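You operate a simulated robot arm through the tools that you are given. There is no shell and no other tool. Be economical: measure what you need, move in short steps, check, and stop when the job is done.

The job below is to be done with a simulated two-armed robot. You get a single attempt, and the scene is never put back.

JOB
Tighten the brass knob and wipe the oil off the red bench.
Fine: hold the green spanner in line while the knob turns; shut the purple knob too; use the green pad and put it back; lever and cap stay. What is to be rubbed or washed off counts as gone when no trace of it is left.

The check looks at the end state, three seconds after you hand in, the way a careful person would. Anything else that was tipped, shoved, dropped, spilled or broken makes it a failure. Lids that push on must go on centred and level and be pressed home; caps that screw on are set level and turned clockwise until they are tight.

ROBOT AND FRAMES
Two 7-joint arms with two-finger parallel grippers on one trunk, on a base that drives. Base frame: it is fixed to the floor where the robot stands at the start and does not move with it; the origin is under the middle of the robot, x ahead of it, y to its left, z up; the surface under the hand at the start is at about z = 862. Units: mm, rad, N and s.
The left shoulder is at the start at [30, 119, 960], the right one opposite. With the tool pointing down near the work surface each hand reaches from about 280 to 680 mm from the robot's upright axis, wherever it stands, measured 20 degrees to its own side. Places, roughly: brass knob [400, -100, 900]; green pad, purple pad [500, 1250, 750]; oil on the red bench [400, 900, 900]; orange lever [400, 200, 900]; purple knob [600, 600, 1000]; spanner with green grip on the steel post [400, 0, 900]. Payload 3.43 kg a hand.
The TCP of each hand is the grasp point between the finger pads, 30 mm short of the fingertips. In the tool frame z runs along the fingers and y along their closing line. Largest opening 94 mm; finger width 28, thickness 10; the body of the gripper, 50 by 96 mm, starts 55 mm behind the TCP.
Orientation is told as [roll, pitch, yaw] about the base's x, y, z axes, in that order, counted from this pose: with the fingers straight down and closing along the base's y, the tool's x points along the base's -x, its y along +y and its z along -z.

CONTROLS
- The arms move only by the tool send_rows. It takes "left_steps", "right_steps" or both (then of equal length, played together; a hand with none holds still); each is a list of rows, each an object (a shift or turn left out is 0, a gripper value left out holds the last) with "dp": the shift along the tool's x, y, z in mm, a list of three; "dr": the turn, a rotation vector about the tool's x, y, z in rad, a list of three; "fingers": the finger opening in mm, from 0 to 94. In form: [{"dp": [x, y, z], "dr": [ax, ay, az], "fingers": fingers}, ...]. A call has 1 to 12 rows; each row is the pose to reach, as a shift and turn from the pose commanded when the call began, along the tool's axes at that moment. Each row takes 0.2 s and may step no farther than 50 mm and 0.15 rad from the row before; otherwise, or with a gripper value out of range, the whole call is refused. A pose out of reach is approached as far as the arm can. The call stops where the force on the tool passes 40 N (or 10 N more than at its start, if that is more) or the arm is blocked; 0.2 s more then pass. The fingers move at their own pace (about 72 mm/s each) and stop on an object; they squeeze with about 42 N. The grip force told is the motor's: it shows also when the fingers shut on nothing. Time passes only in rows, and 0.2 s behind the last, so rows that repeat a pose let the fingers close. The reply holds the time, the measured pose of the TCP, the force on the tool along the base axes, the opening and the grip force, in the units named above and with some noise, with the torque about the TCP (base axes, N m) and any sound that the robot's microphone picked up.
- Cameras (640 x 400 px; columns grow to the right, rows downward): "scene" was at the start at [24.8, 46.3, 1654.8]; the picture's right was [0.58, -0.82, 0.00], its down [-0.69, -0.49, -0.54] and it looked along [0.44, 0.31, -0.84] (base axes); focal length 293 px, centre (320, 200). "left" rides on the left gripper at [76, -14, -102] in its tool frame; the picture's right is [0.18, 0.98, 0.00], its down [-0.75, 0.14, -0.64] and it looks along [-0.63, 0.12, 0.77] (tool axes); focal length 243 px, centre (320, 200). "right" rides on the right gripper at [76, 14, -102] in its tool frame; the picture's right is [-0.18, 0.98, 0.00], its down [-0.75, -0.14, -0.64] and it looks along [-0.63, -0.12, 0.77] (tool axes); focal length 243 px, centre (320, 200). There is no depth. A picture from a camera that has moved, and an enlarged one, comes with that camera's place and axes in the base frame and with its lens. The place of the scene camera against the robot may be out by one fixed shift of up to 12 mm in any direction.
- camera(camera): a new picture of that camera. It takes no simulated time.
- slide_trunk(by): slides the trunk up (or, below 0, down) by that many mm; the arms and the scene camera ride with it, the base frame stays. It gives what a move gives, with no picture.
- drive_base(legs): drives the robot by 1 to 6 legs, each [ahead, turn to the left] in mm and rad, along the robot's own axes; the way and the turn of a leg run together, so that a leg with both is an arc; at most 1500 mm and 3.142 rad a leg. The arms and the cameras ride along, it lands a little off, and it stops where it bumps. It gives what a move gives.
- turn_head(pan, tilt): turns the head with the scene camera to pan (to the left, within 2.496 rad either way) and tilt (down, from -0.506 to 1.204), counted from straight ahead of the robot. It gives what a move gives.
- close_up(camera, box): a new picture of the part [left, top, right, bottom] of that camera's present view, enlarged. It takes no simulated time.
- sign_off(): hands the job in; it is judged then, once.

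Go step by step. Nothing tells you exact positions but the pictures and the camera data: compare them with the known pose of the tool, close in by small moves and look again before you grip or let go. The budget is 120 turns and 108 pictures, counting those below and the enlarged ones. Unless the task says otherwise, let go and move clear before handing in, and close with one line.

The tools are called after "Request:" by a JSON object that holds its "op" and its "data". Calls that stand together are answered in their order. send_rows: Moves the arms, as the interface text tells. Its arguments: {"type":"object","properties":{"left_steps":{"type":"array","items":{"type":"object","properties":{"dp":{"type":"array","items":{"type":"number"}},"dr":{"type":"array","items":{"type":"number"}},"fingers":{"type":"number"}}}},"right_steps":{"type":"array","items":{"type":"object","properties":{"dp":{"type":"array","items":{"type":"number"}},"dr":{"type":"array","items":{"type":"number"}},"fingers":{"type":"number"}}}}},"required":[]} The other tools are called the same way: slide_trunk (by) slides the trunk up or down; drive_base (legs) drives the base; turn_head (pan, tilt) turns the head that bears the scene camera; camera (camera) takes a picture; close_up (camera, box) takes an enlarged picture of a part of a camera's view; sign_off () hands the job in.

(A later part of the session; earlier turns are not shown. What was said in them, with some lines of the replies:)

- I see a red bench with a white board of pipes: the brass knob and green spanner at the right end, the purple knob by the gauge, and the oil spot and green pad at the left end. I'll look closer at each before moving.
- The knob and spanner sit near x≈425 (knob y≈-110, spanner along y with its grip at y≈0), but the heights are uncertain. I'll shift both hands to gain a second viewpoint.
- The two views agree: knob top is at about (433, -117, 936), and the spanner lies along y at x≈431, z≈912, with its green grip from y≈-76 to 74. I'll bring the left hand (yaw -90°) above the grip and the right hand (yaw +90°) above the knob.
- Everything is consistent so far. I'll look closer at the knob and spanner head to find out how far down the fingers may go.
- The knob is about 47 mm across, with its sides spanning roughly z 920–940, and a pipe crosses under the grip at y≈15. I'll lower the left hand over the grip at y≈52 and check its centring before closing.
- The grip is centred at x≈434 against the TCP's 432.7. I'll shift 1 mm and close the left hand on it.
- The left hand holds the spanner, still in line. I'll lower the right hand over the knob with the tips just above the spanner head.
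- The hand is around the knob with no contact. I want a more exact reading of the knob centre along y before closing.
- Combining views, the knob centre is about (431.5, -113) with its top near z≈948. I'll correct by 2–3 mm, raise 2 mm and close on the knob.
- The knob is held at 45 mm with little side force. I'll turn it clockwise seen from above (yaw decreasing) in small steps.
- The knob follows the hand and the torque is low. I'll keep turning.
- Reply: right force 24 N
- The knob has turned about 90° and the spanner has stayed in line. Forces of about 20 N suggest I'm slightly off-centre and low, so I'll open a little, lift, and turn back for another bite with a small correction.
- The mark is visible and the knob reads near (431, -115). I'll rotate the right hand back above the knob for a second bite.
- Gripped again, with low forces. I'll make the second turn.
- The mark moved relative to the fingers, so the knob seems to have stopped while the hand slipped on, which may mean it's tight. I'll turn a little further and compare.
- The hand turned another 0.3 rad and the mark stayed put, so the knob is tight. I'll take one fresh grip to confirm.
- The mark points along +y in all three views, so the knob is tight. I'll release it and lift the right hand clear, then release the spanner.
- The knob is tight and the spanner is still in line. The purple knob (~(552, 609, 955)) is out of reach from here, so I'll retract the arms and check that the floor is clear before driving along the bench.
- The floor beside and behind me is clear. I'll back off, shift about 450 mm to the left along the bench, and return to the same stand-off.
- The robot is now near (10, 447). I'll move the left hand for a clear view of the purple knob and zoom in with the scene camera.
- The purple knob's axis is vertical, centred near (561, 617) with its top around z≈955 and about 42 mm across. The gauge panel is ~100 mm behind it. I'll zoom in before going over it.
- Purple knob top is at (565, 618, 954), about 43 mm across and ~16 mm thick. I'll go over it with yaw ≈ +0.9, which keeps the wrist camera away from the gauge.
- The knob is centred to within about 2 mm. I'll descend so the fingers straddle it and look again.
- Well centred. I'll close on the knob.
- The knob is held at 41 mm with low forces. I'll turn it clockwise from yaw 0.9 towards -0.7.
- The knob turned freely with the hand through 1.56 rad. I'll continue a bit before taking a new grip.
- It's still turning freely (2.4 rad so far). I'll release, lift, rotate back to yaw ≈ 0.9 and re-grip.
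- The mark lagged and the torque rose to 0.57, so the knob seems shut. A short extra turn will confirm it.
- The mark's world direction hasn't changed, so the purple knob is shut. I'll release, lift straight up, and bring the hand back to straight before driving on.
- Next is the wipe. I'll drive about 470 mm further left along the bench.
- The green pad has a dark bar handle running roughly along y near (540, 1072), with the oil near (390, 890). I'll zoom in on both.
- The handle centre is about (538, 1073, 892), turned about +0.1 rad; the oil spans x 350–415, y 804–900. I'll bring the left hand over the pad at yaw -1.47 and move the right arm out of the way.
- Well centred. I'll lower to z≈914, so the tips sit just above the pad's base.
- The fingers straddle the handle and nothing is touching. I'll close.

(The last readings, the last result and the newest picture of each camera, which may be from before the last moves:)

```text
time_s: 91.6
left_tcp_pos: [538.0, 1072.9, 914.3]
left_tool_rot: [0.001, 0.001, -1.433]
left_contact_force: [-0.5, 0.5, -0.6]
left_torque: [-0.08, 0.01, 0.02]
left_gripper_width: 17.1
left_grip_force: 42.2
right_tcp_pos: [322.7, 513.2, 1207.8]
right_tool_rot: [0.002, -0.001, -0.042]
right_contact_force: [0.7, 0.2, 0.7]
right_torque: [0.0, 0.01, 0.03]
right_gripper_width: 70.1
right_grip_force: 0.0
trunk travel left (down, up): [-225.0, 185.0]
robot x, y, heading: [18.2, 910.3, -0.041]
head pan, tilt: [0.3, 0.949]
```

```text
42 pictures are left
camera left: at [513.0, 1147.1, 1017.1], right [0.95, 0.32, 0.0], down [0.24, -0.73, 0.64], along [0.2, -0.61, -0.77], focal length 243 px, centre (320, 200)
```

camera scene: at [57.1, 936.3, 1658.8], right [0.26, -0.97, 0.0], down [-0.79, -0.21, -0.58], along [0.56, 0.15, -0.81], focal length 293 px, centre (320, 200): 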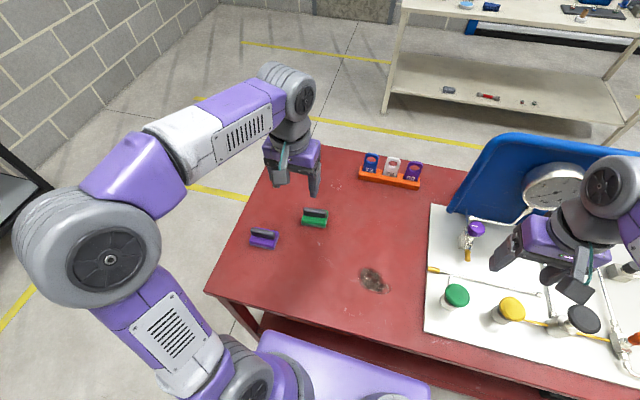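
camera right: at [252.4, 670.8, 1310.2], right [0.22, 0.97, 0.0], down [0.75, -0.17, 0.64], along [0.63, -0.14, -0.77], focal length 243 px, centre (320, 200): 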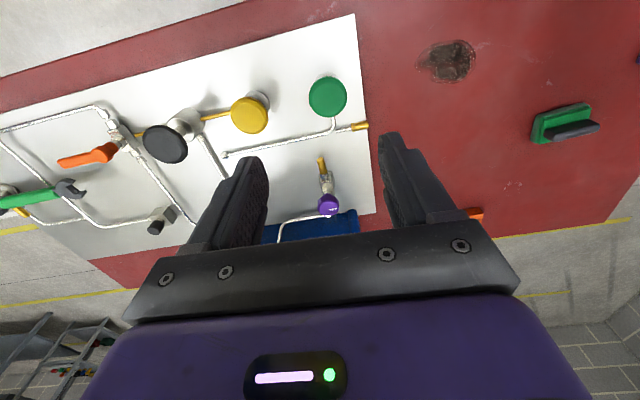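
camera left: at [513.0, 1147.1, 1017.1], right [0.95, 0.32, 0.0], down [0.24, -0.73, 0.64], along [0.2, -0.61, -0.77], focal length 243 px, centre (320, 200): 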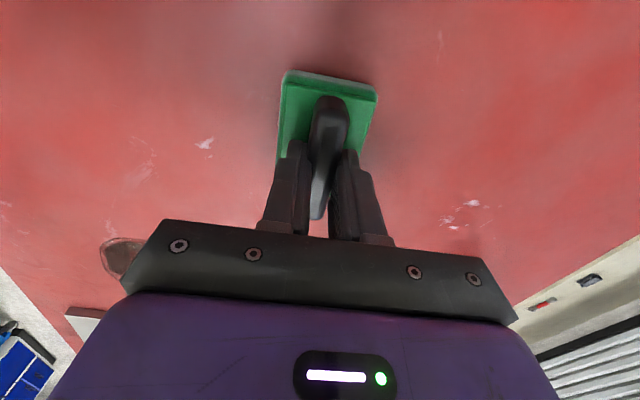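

The pad is gripped at pose (538, 1073, 914.3), yaw -1.433, which I'll reuse when putting it back. I'll lift 60 mm and carry it over the oil.

Request:
{"op": "send_rows", "data": {"left_steps": [{"dp": [0, 0, -25]}, {"dp": [0, 0, -60]}, {"dp": [-28, -27, -60]}, {"dp": [-56, -54, -60]}, {"dp": [-84, -81, -60]}, {"dp": [-112, -108, -60]}, {"dp": [-140, -135, -60]}, {"dp": [-168, -162, -60]}, {"dp": [-194, -188, -60]}, {"dp": [-194, -188, -30]}]}}

Request:
{"op": "camera", "data": {"camera": "left"}}

Request:
{"op": "camera", "data": {"camera": "scene"}}

Request:
{"op": "camera", "data": {"camera": "right"}}

```text
time_s: 93.8
left_tcp_pos: [377.4, 856.2, 944.7]
left_tool_rot: [0.0, 0.001, -1.434]
left_contact_force: [0.9, -0.5, -1.5]
left_torque: [0.0, -0.01, -0.01]
left_gripper_width: 17.0
left_grip_force: 42.2
right_tcp_pos: [323.4, 513.4, 1206.8]
right_tool_rot: [0.002, 0.0, -0.042]
right_contact_force: [-0.4, 0.2, -0.7]
right_torque: [-0.02, -0.03, -0.01]
right_gripper_width: 70.0
right_grip_force: 0.2
trunk travel left (down, up): [-225.0, 185.0]
robot x, y, heading: [15.0, 911.9, -0.036]
head pan, tilt: [0.3, 0.949]
```

```text
41 pictures are left
camera left: at [352.3, 929.5, 1048.0], right [0.95, 0.32, 0.0], down [0.24, -0.73, 0.64], along [0.2, -0.61, -0.77], focal length 243 px, centre (320, 200)
```

left: 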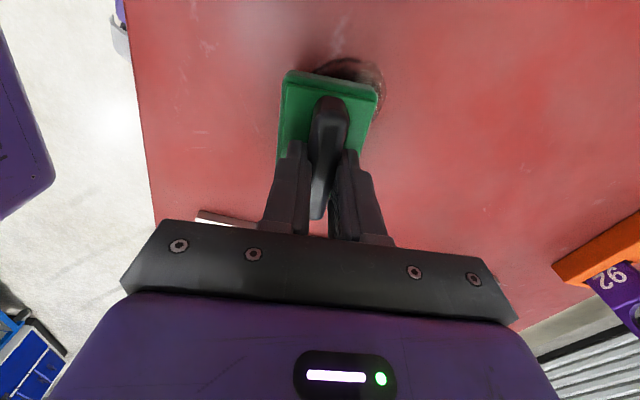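

```text
40 pictures are left
camera scene: at [57.4, 936.6, 1658.7], right [0.26, -0.97, 0.0], down [-0.79, -0.21, -0.58], along [0.56, 0.15, -0.81], focal length 293 px, centre (320, 200)
```

scene: 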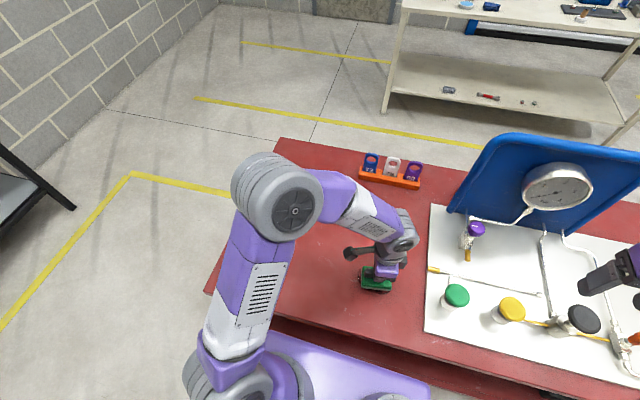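

```text
39 pictures are left
camera right: at [247.1, 531.3, 1309.5], right [0.22, 0.97, 0.0], down [0.75, -0.17, 0.64], along [0.63, -0.14, -0.77], focal length 243 px, centre (320, 200)
```

right: 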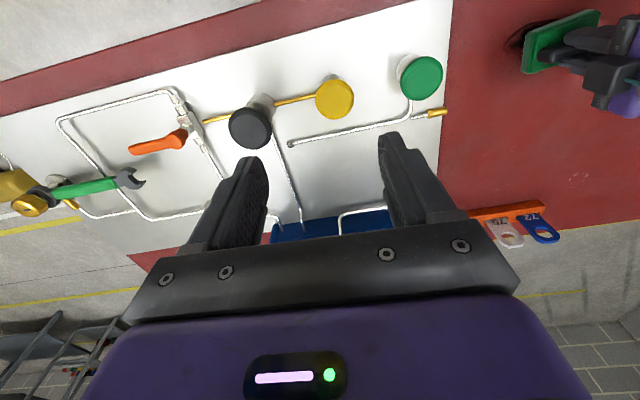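

The pad is over the oil, with oil visible on the +y and -y sides of it. I'll lower to contact and press lightly.

Request:
{"op": "send_rows", "data": {"left_steps": [{"dp": [0, 0, 15]}, {"dp": [0, 0, 25]}, {"dp": [0, 0, 29]}, {"dp": [0, 0, 31]}, {"dp": [0, 0, 33]}, {"dp": [0, 0, 33]}]}}

```text
time_s: 95.2
left_tcp_pos: [376.5, 855.1, 913.6]
left_tool_rot: [0.004, -0.004, -1.435]
left_contact_force: [0.3, 3.0, 29.8]
left_torque: [0.37, 0.22, -0.03]
left_gripper_width: 17.0
left_grip_force: 41.9
right_tcp_pos: [320.1, 512.9, 1208.2]
right_tool_rot: [0.002, -0.001, -0.042]
right_contact_force: [0.2, 0.1, -0.1]
right_torque: [0.01, -0.01, 0.01]
right_gripper_width: 70.1
right_grip_force: 0.1
trunk travel left (down, up): [-225.0, 185.0]
robot x, y, heading: [18.0, 908.7, -0.039]
head pan, tilt: [0.3, 0.949]
```

Contact is at z≈914 with about 30 N. I'll ease off by 1 mm and wipe back and forth along y.

Request:
{"op": "send_rows", "data": {"left_steps": [{"dp": [24.8, 3.4, -1]}, {"dp": [49.5, 6.9, -1]}, {"dp": [24.8, 3.4, -1]}, {"dp": [0, 0, -1]}, {"dp": [-24.8, -3.4, -1]}, {"dp": [-49.5, -6.9, -1]}, {"dp": [-52.2, 13, -1]}, {"dp": [-27.5, 16.4, -1]}, {"dp": [-2.7, 19.8, -1]}, {"dp": [22, 23.2, -1]}, {"dp": [46.8, 26.7, -1]}, {"dp": [22, 23.2, -1]}]}}

Request:
{"op": "camera", "data": {"camera": "right"}}

```text
time_s: 97.8
left_tcp_pos: [398.9, 879.2, 912.1]
left_tool_rot: [0.0, 0.003, -1.436]
left_contact_force: [0.0, 0.4, -0.4]
left_torque: [0.0, 0.01, 0.0]
left_gripper_width: 16.8
left_grip_force: 42.0
right_tcp_pos: [322.5, 512.9, 1206.8]
right_tool_rot: [0.0, -0.001, -0.042]
right_contact_force: [0.1, 0.1, 0.5]
right_torque: [0.01, 0.01, -0.03]
right_gripper_width: 70.0
right_grip_force: 0.1
trunk travel left (down, up): [-225.0, 185.0]
robot x, y, heading: [19.3, 910.5, -0.039]
head pan, tilt: [0.3, 0.949]
```

```text
38 pictures are left
camera right: at [246.3, 529.6, 1309.1], right [0.22, 0.97, 0.0], down [0.75, -0.17, 0.64], along [0.63, -0.14, -0.77], focal length 243 px, centre (320, 200)
```

right: 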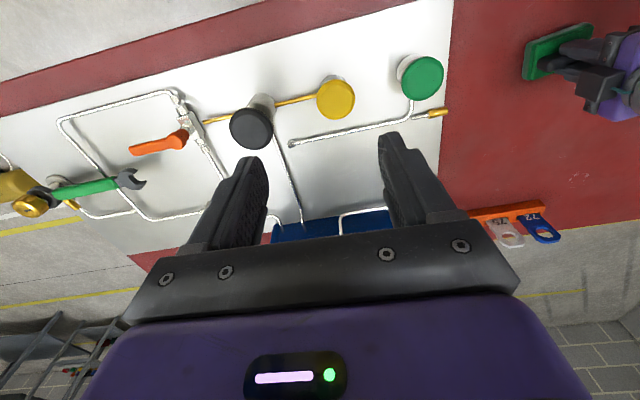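

Force fell to zero at the end, so the pad may have shifted slightly in the fingers. I'll press down again and cover the area with more passes.

Request:
{"op": "send_rows", "data": {"left_steps": [{"dp": [0, 0, 1]}, {"dp": [0, 0, 2]}, {"dp": [0, 0, 2]}]}}

Request:
{"op": "close_up", "data": {"camera": "right", "box": [450, 0, 640, 130]}}

```text
time_s: 98.6
left_tcp_pos: [398.7, 880.3, 912.7]
left_tool_rot: [0.003, 0.0, -1.434]
left_contact_force: [1.5, 2.5, 13.0]
left_torque: [0.62, 0.15, -0.04]
left_gripper_width: 17.0
left_grip_force: 42.0
right_tcp_pos: [322.7, 513.3, 1207.1]
right_tool_rot: [0.002, -0.002, -0.041]
right_contact_force: [0.2, -0.6, -0.1]
right_torque: [-0.01, -0.02, -0.03]
right_gripper_width: 70.2
right_grip_force: 0.1
trunk travel left (down, up): [-225.0, 185.0]
robot x, y, heading: [16.4, 911.7, -0.042]
head pan, tilt: [0.3, 0.949]
```

```text
3.08 times, centred on (545, 65) of right
camera zoom: at [245.6, 531.2, 1309.9], right [0.22, 0.97, 0.0], down [0.75, -0.17, 0.64], along [0.63, -0.14, -0.77], focal length 746 px, centre (-372, 615)
```

zoom: 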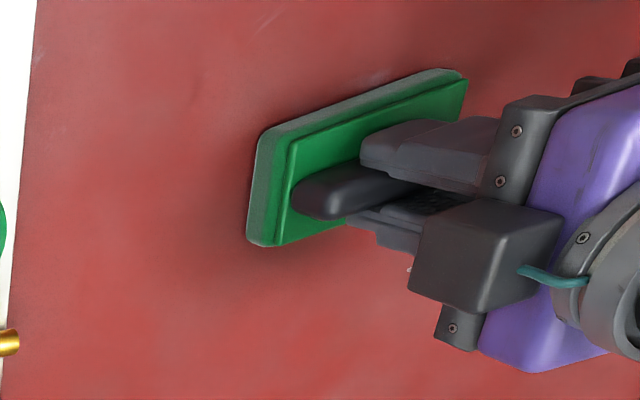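

13 N now, and the -y side already looks clean. I'll do a full serpentine over the spot.

Request:
{"op": "send_rows", "data": {"left_steps": [{"dp": [23.4, 13.3, 0.5]}, {"dp": [-1.4, 9.9, 0.5]}, {"dp": [-31.1, 5.8, 0.5]}, {"dp": [-60.8, 1.7, 0.5]}, {"dp": [-80.6, -1.1, 0.5]}, {"dp": [-77.3, -24.8, 0.5]}, {"dp": [-47.6, -20.7, 0.5]}, {"dp": [-8, -15.2, 0.5]}, {"dp": [26.7, -10.4, 0.5]}, {"dp": [29.8, -33.2, 0.5]}, {"dp": [-4.8, -38, 0.5]}, {"dp": [-44.4, -43.5, 0.5]}]}}

Request:
{"op": "send_rows", "data": {"left_steps": [{"dp": [-25, -3.4, 0.5]}, {"dp": [0, 0, 0.5]}, {"dp": [25, 3.4, 0.5]}, {"dp": [50, 7, 0.5]}, {"dp": [72, 10, 0.5]}, {"dp": [69, 33, 0.5]}, {"dp": [40, 29, 0.5]}, {"dp": [10, 25, 0.5]}, {"dp": [-25, 20, 0.5]}, {"dp": [-28, 42, 0.5]}, {"dp": [10, 47, 0.5]}, {"dp": [50, 53, 0.5]}]}}

Request:
{"op": "send_rows", "data": {"left_steps": [{"dp": [0, 0, -25]}, {"dp": [0, 0, -65]}, {"dp": [35, 20, -80]}, {"dp": [70, 40, -80]}, {"dp": [105, 60, -80]}, {"dp": [140, 80, -80]}]}}

Request:
{"op": "close_up", "data": {"camera": "right", "box": [450, 0, 640, 130]}}

Request:
{"op": "close_up", "data": {"camera": "scene", "box": [310, 220, 450, 320]}}

```text
time_s: 100.8
left_tcp_pos: [363.8, 902.1, 911.5]
left_tool_rot: [0.005, 0.003, -1.427]
left_contact_force: [-3.9, 1.4, 11.8]
left_torque: [-0.47, 0.28, -0.15]
left_gripper_width: 16.8
left_grip_force: 41.9
right_tcp_pos: [322.8, 513.5, 1207.5]
right_tool_rot: [0.003, -0.003, -0.04]
right_contact_force: [-0.7, -0.1, -0.3]
right_torque: [0.02, 0.0, -0.04]
right_gripper_width: 70.2
right_grip_force: 0.1
trunk travel left (down, up): [-225.0, 185.0]
robot x, y, heading: [15.0, 910.4, -0.041]
head pan, tilt: [0.3, 0.949]
stopped in row 11 (left hand): the force on the tool passed its limit at 46 N (the readings are from after the stop); the commanded pose is now the measured one
```

```text
time_s: 103.6
left_tcp_pos: [411.2, 957.1, 912.7]
left_tool_rot: [0.01, -0.002, -1.427]
left_contact_force: [-5.9, -0.1, 18.3]
left_torque: [0.61, 0.7, 0.2]
left_gripper_width: 16.9
left_grip_force: 41.5
right_tcp_pos: [321.2, 512.5, 1208.0]
right_tool_rot: [0.001, 0.0, -0.042]
right_contact_force: [0.2, -0.3, -0.8]
right_torque: [0.01, -0.01, -0.04]
right_gripper_width: 69.8
right_grip_force: 0.0
trunk travel left (down, up): [-225.0, 185.0]
robot x, y, heading: [13.9, 911.1, -0.043]
head pan, tilt: [0.3, 0.949]
stopped in row 12 (left hand): the force on the tool passed its limit at 42 N (the readings are from after the stop); the commanded pose is now the measured one
```

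```text
time_s: 105.0
left_tcp_pos: [471.2, 1108.4, 992.7]
left_tool_rot: [0.01, -0.003, -1.428]
left_contact_force: [0.4, -0.3, -0.4]
left_torque: [-0.01, 0.0, 0.01]
left_gripper_width: 17.0
left_grip_force: 42.0
right_tcp_pos: [323.9, 513.9, 1209.1]
right_tool_rot: [0.002, 0.0, -0.04]
right_contact_force: [-0.5, 0.5, 0.9]
right_torque: [-0.01, 0.0, 0.0]
right_gripper_width: 69.8
right_grip_force: 0.2
trunk travel left (down, up): [-225.0, 185.0]
robot x, y, heading: [20.5, 910.1, -0.038]
head pan, tilt: [0.3, 0.949]
```

```text
3.08 times, centred on (545, 65) of right
camera zoom: at [246.8, 531.9, 1309.8], right [0.22, 0.97, 0.0], down [0.75, -0.17, 0.64], along [0.63, -0.14, -0.77], focal length 746 px, centre (-372, 615)
```

zoom: 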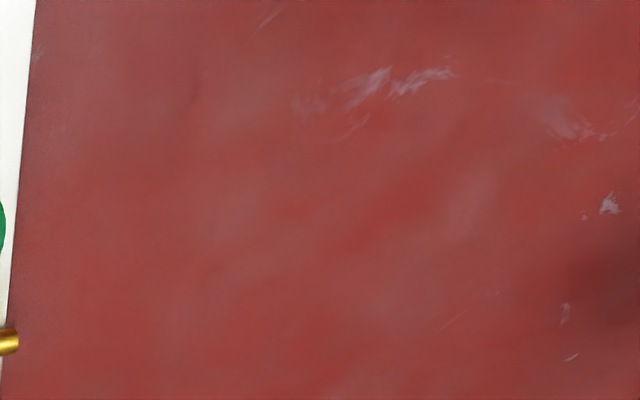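

```text
4.00 times, centred on (380, 270) of scene
camera zoom: at [56.8, 937.2, 1658.8], right [0.26, -0.97, 0.0], down [-0.79, -0.21, -0.58], along [0.56, 0.15, -0.81], focal length 1171 px, centre (80, -80)
```

zoom: 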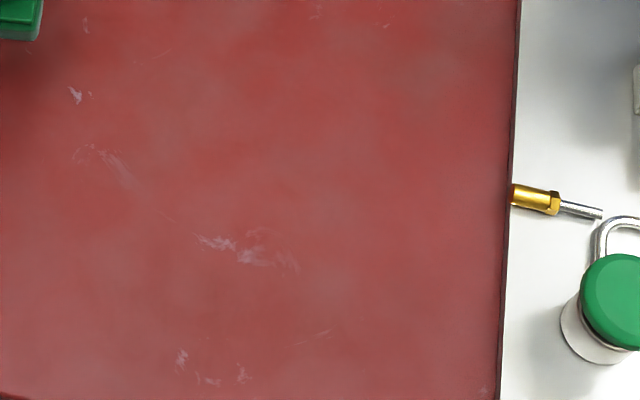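

The oil looks gone, and the white marks appear to be scratches in the paint that were there before. I'll zoom tighter to make sure no trace is left.

Request:
{"op": "close_up", "data": {"camera": "scene", "box": [345, 258, 405, 298]}}

Request:
{"op": "close_up", "data": {"camera": "right", "box": [490, 5, 600, 75]}}

Request:
{"op": "camera", "data": {"camera": "left"}}

```text
10.00 times, centred on (375, 278) of scene
camera zoom: at [56.8, 937.2, 1658.8], right [0.26, -0.97, 0.0], down [-0.79, -0.21, -0.58], along [0.56, 0.15, -0.81], focal length 2928 px, centre (-230, -580)
```

zoom: 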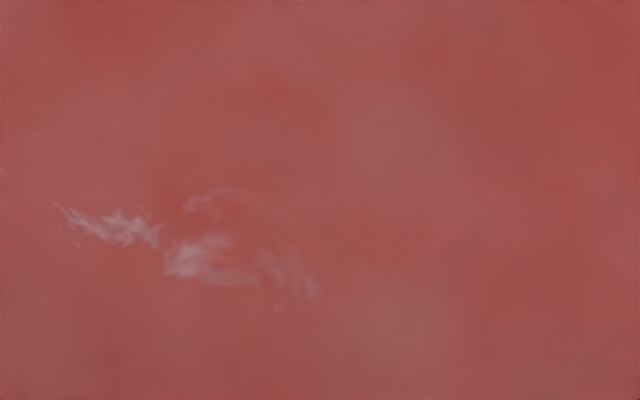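

```text
5.71 times, centred on (545, 40) of right
camera zoom: at [246.8, 531.9, 1309.8], right [0.22, 0.97, 0.0], down [0.75, -0.17, 0.64], along [0.63, -0.14, -0.77], focal length 1386 px, centre (-966, 1114)
```

zoom: 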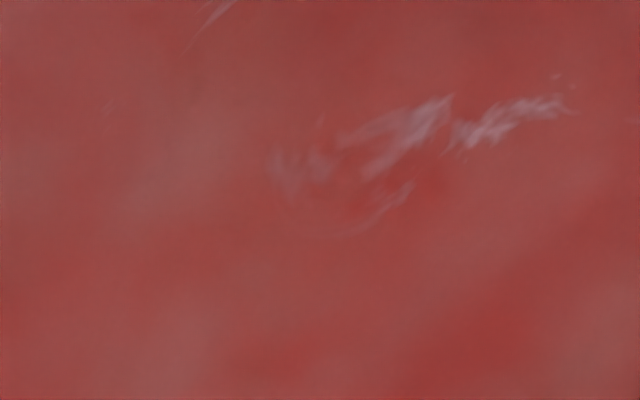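

```text
32 pictures are left
camera left: at [446.1, 1181.8, 1095.0], right [0.95, 0.32, 0.01], down [0.24, -0.72, 0.65], along [0.21, -0.61, -0.76], focal length 243 px, centre (320, 200)
```

left: 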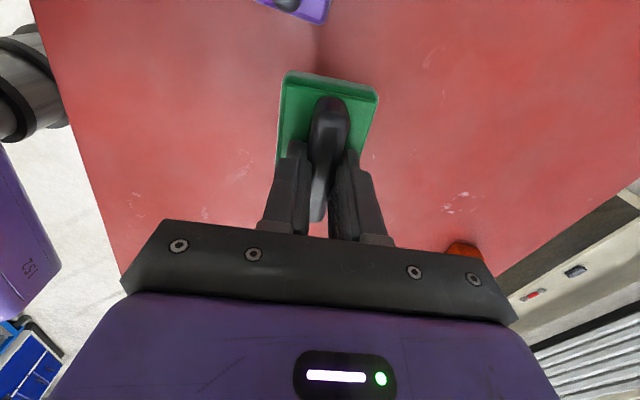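

No oil is left; the pale scuffs match others elsewhere on the bench. I'll carry the pad back to its original place and lower it.

Request:
{"op": "send_rows", "data": {"left_steps": [{"dp": [-15, 20, 10], "dr": [0, -0.005, 0]}, {"dp": [-30, 41, 25], "dr": [0, -0.01, 0.005]}, {"dp": [-44.5, 61, 45], "dr": [0, -0.01, 0.005]}, {"dp": [-44.5, 61, 65], "dr": [0, -0.01, 0.005]}, {"dp": [-44.5, 61, 74], "dr": [0, -0.01, 0.005]}, {"dp": [-44.5, 61, 78], "dr": [0, -0.01, 0.005]}, {"dp": [-44.5, 61, 79.5], "dr": [0, -0.01, 0.005]}, {"dp": [-44.5, 61, 79.5], "dr": [0, -0.01, 0.005]}]}}

Request:
{"op": "camera", "data": {"camera": "left"}}

```text
time_s: 106.8
left_tcp_pos: [538.0, 1072.4, 912.5]
left_tool_rot: [0.008, -0.01, -1.433]
left_contact_force: [-0.1, 0.4, 3.8]
left_torque: [0.15, 0.1, -0.03]
left_gripper_width: 16.9
left_grip_force: 41.5
right_tcp_pos: [323.1, 514.1, 1207.7]
right_tool_rot: [0.002, -0.004, -0.042]
right_contact_force: [0.1, -0.2, -0.8]
right_torque: [0.0, -0.04, 0.01]
right_gripper_width: 70.0
right_grip_force: 0.0
trunk travel left (down, up): [-225.0, 185.0]
robot x, y, heading: [20.1, 913.8, -0.043]
head pan, tilt: [0.3, 0.949]
```

```text
31 pictures are left
camera left: at [512.6, 1147.3, 1014.2], right [0.95, 0.32, 0.01], down [0.24, -0.72, 0.65], along [0.21, -0.62, -0.76], focal length 243 px, centre (320, 200)
```

left: 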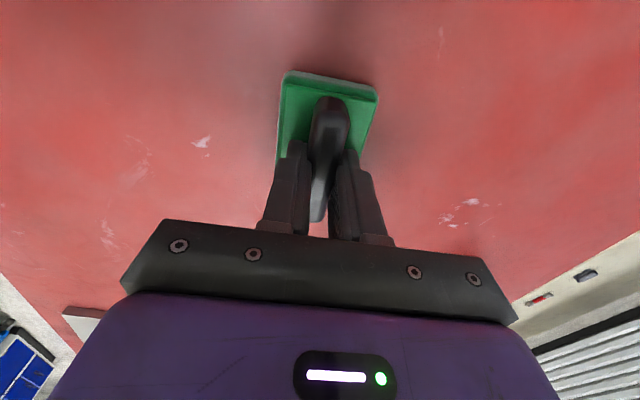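

The pad rests on the bench in its old spot with a 4 N touch. I'll let go and rise clear.

Request:
{"op": "send_rows", "data": {"left_steps": [{"fingers": 22}, {"fingers": 32}, {"fingers": 42}, {"dp": [0, 0, -15]}, {"dp": [0, 0, -45]}, {"dp": [0, 0, -90]}, {"dp": [0, 0, -140]}, {"dp": [0, 0, -190]}, {"dp": [0, 0, -240]}, {"dp": [30, -30, -260]}, {"dp": [60, -60, -260]}]}}

Request:
{"op": "camera", "data": {"camera": "left"}}

Request:
{"op": "camera", "data": {"camera": "scene"}}

Request:
{"op": "camera", "data": {"camera": "right"}}

```text
time_s: 109.2
left_tcp_pos: [465.5, 1126.7, 1168.0]
left_tool_rot: [0.01, -0.012, -1.435]
left_contact_force: [-0.1, -0.3, 0.9]
left_torque: [0.02, 0.03, -0.01]
left_gripper_width: 42.1
left_grip_force: 0.1
right_tcp_pos: [322.4, 513.8, 1208.4]
right_tool_rot: [0.001, -0.003, -0.042]
right_contact_force: [-0.6, -0.6, 0.2]
right_torque: [0.0, -0.02, 0.0]
right_gripper_width: 69.9
right_grip_force: 0.0
trunk travel left (down, up): [-225.0, 185.0]
robot x, y, heading: [18.7, 905.7, -0.038]
head pan, tilt: [0.3, 0.949]
```

```text
30 pictures are left
camera left: at [439.6, 1201.8, 1270.2], right [0.95, 0.32, 0.01], down [0.23, -0.72, 0.65], along [0.21, -0.62, -0.76], focal length 243 px, centre (320, 200)
```

left: 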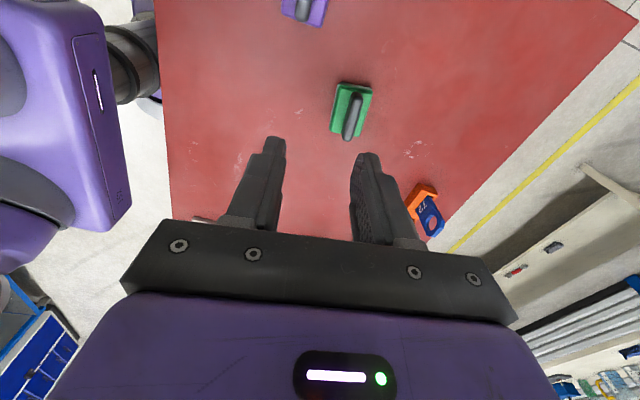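

```text
29 pictures are left
camera scene: at [55.6, 936.6, 1658.8], right [0.26, -0.97, 0.0], down [-0.79, -0.21, -0.58], along [0.56, 0.15, -0.81], focal length 293 px, centre (320, 200)
```

scene: 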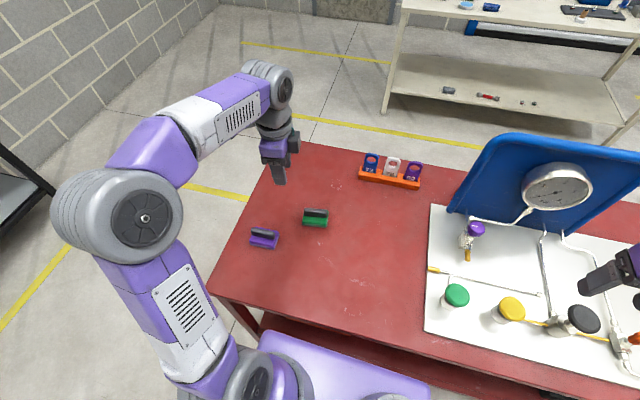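

```text
28 pictures are left
camera right: at [245.8, 531.3, 1309.8], right [0.22, 0.97, 0.0], down [0.75, -0.17, 0.64], along [0.63, -0.14, -0.77], focal length 243 px, centre (320, 200)
```

right: 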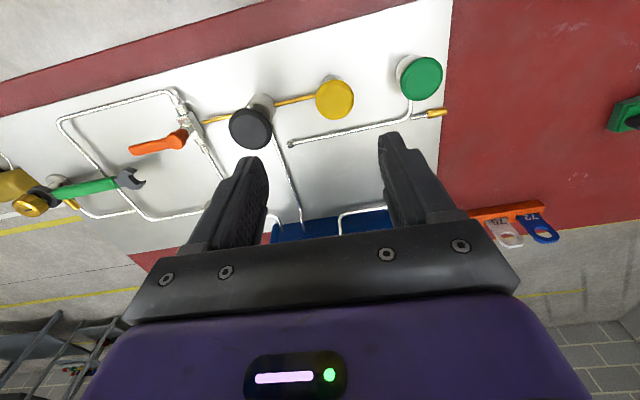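

The knobs are tight, the spanner is in line, the bench is clean, the green pad is back in place, and both hands are clear. I'll hand in.

Request:
{"op": "sign_off", "data": {}}

```text
The job is handed in.
```

The brass knob is tight, with the green spanner held in line throughout. The purple knob is shut, the oil is wiped off the red bench with no trace seen in close-ups, the green pad is back where it was, and the lever and cap were left alone.
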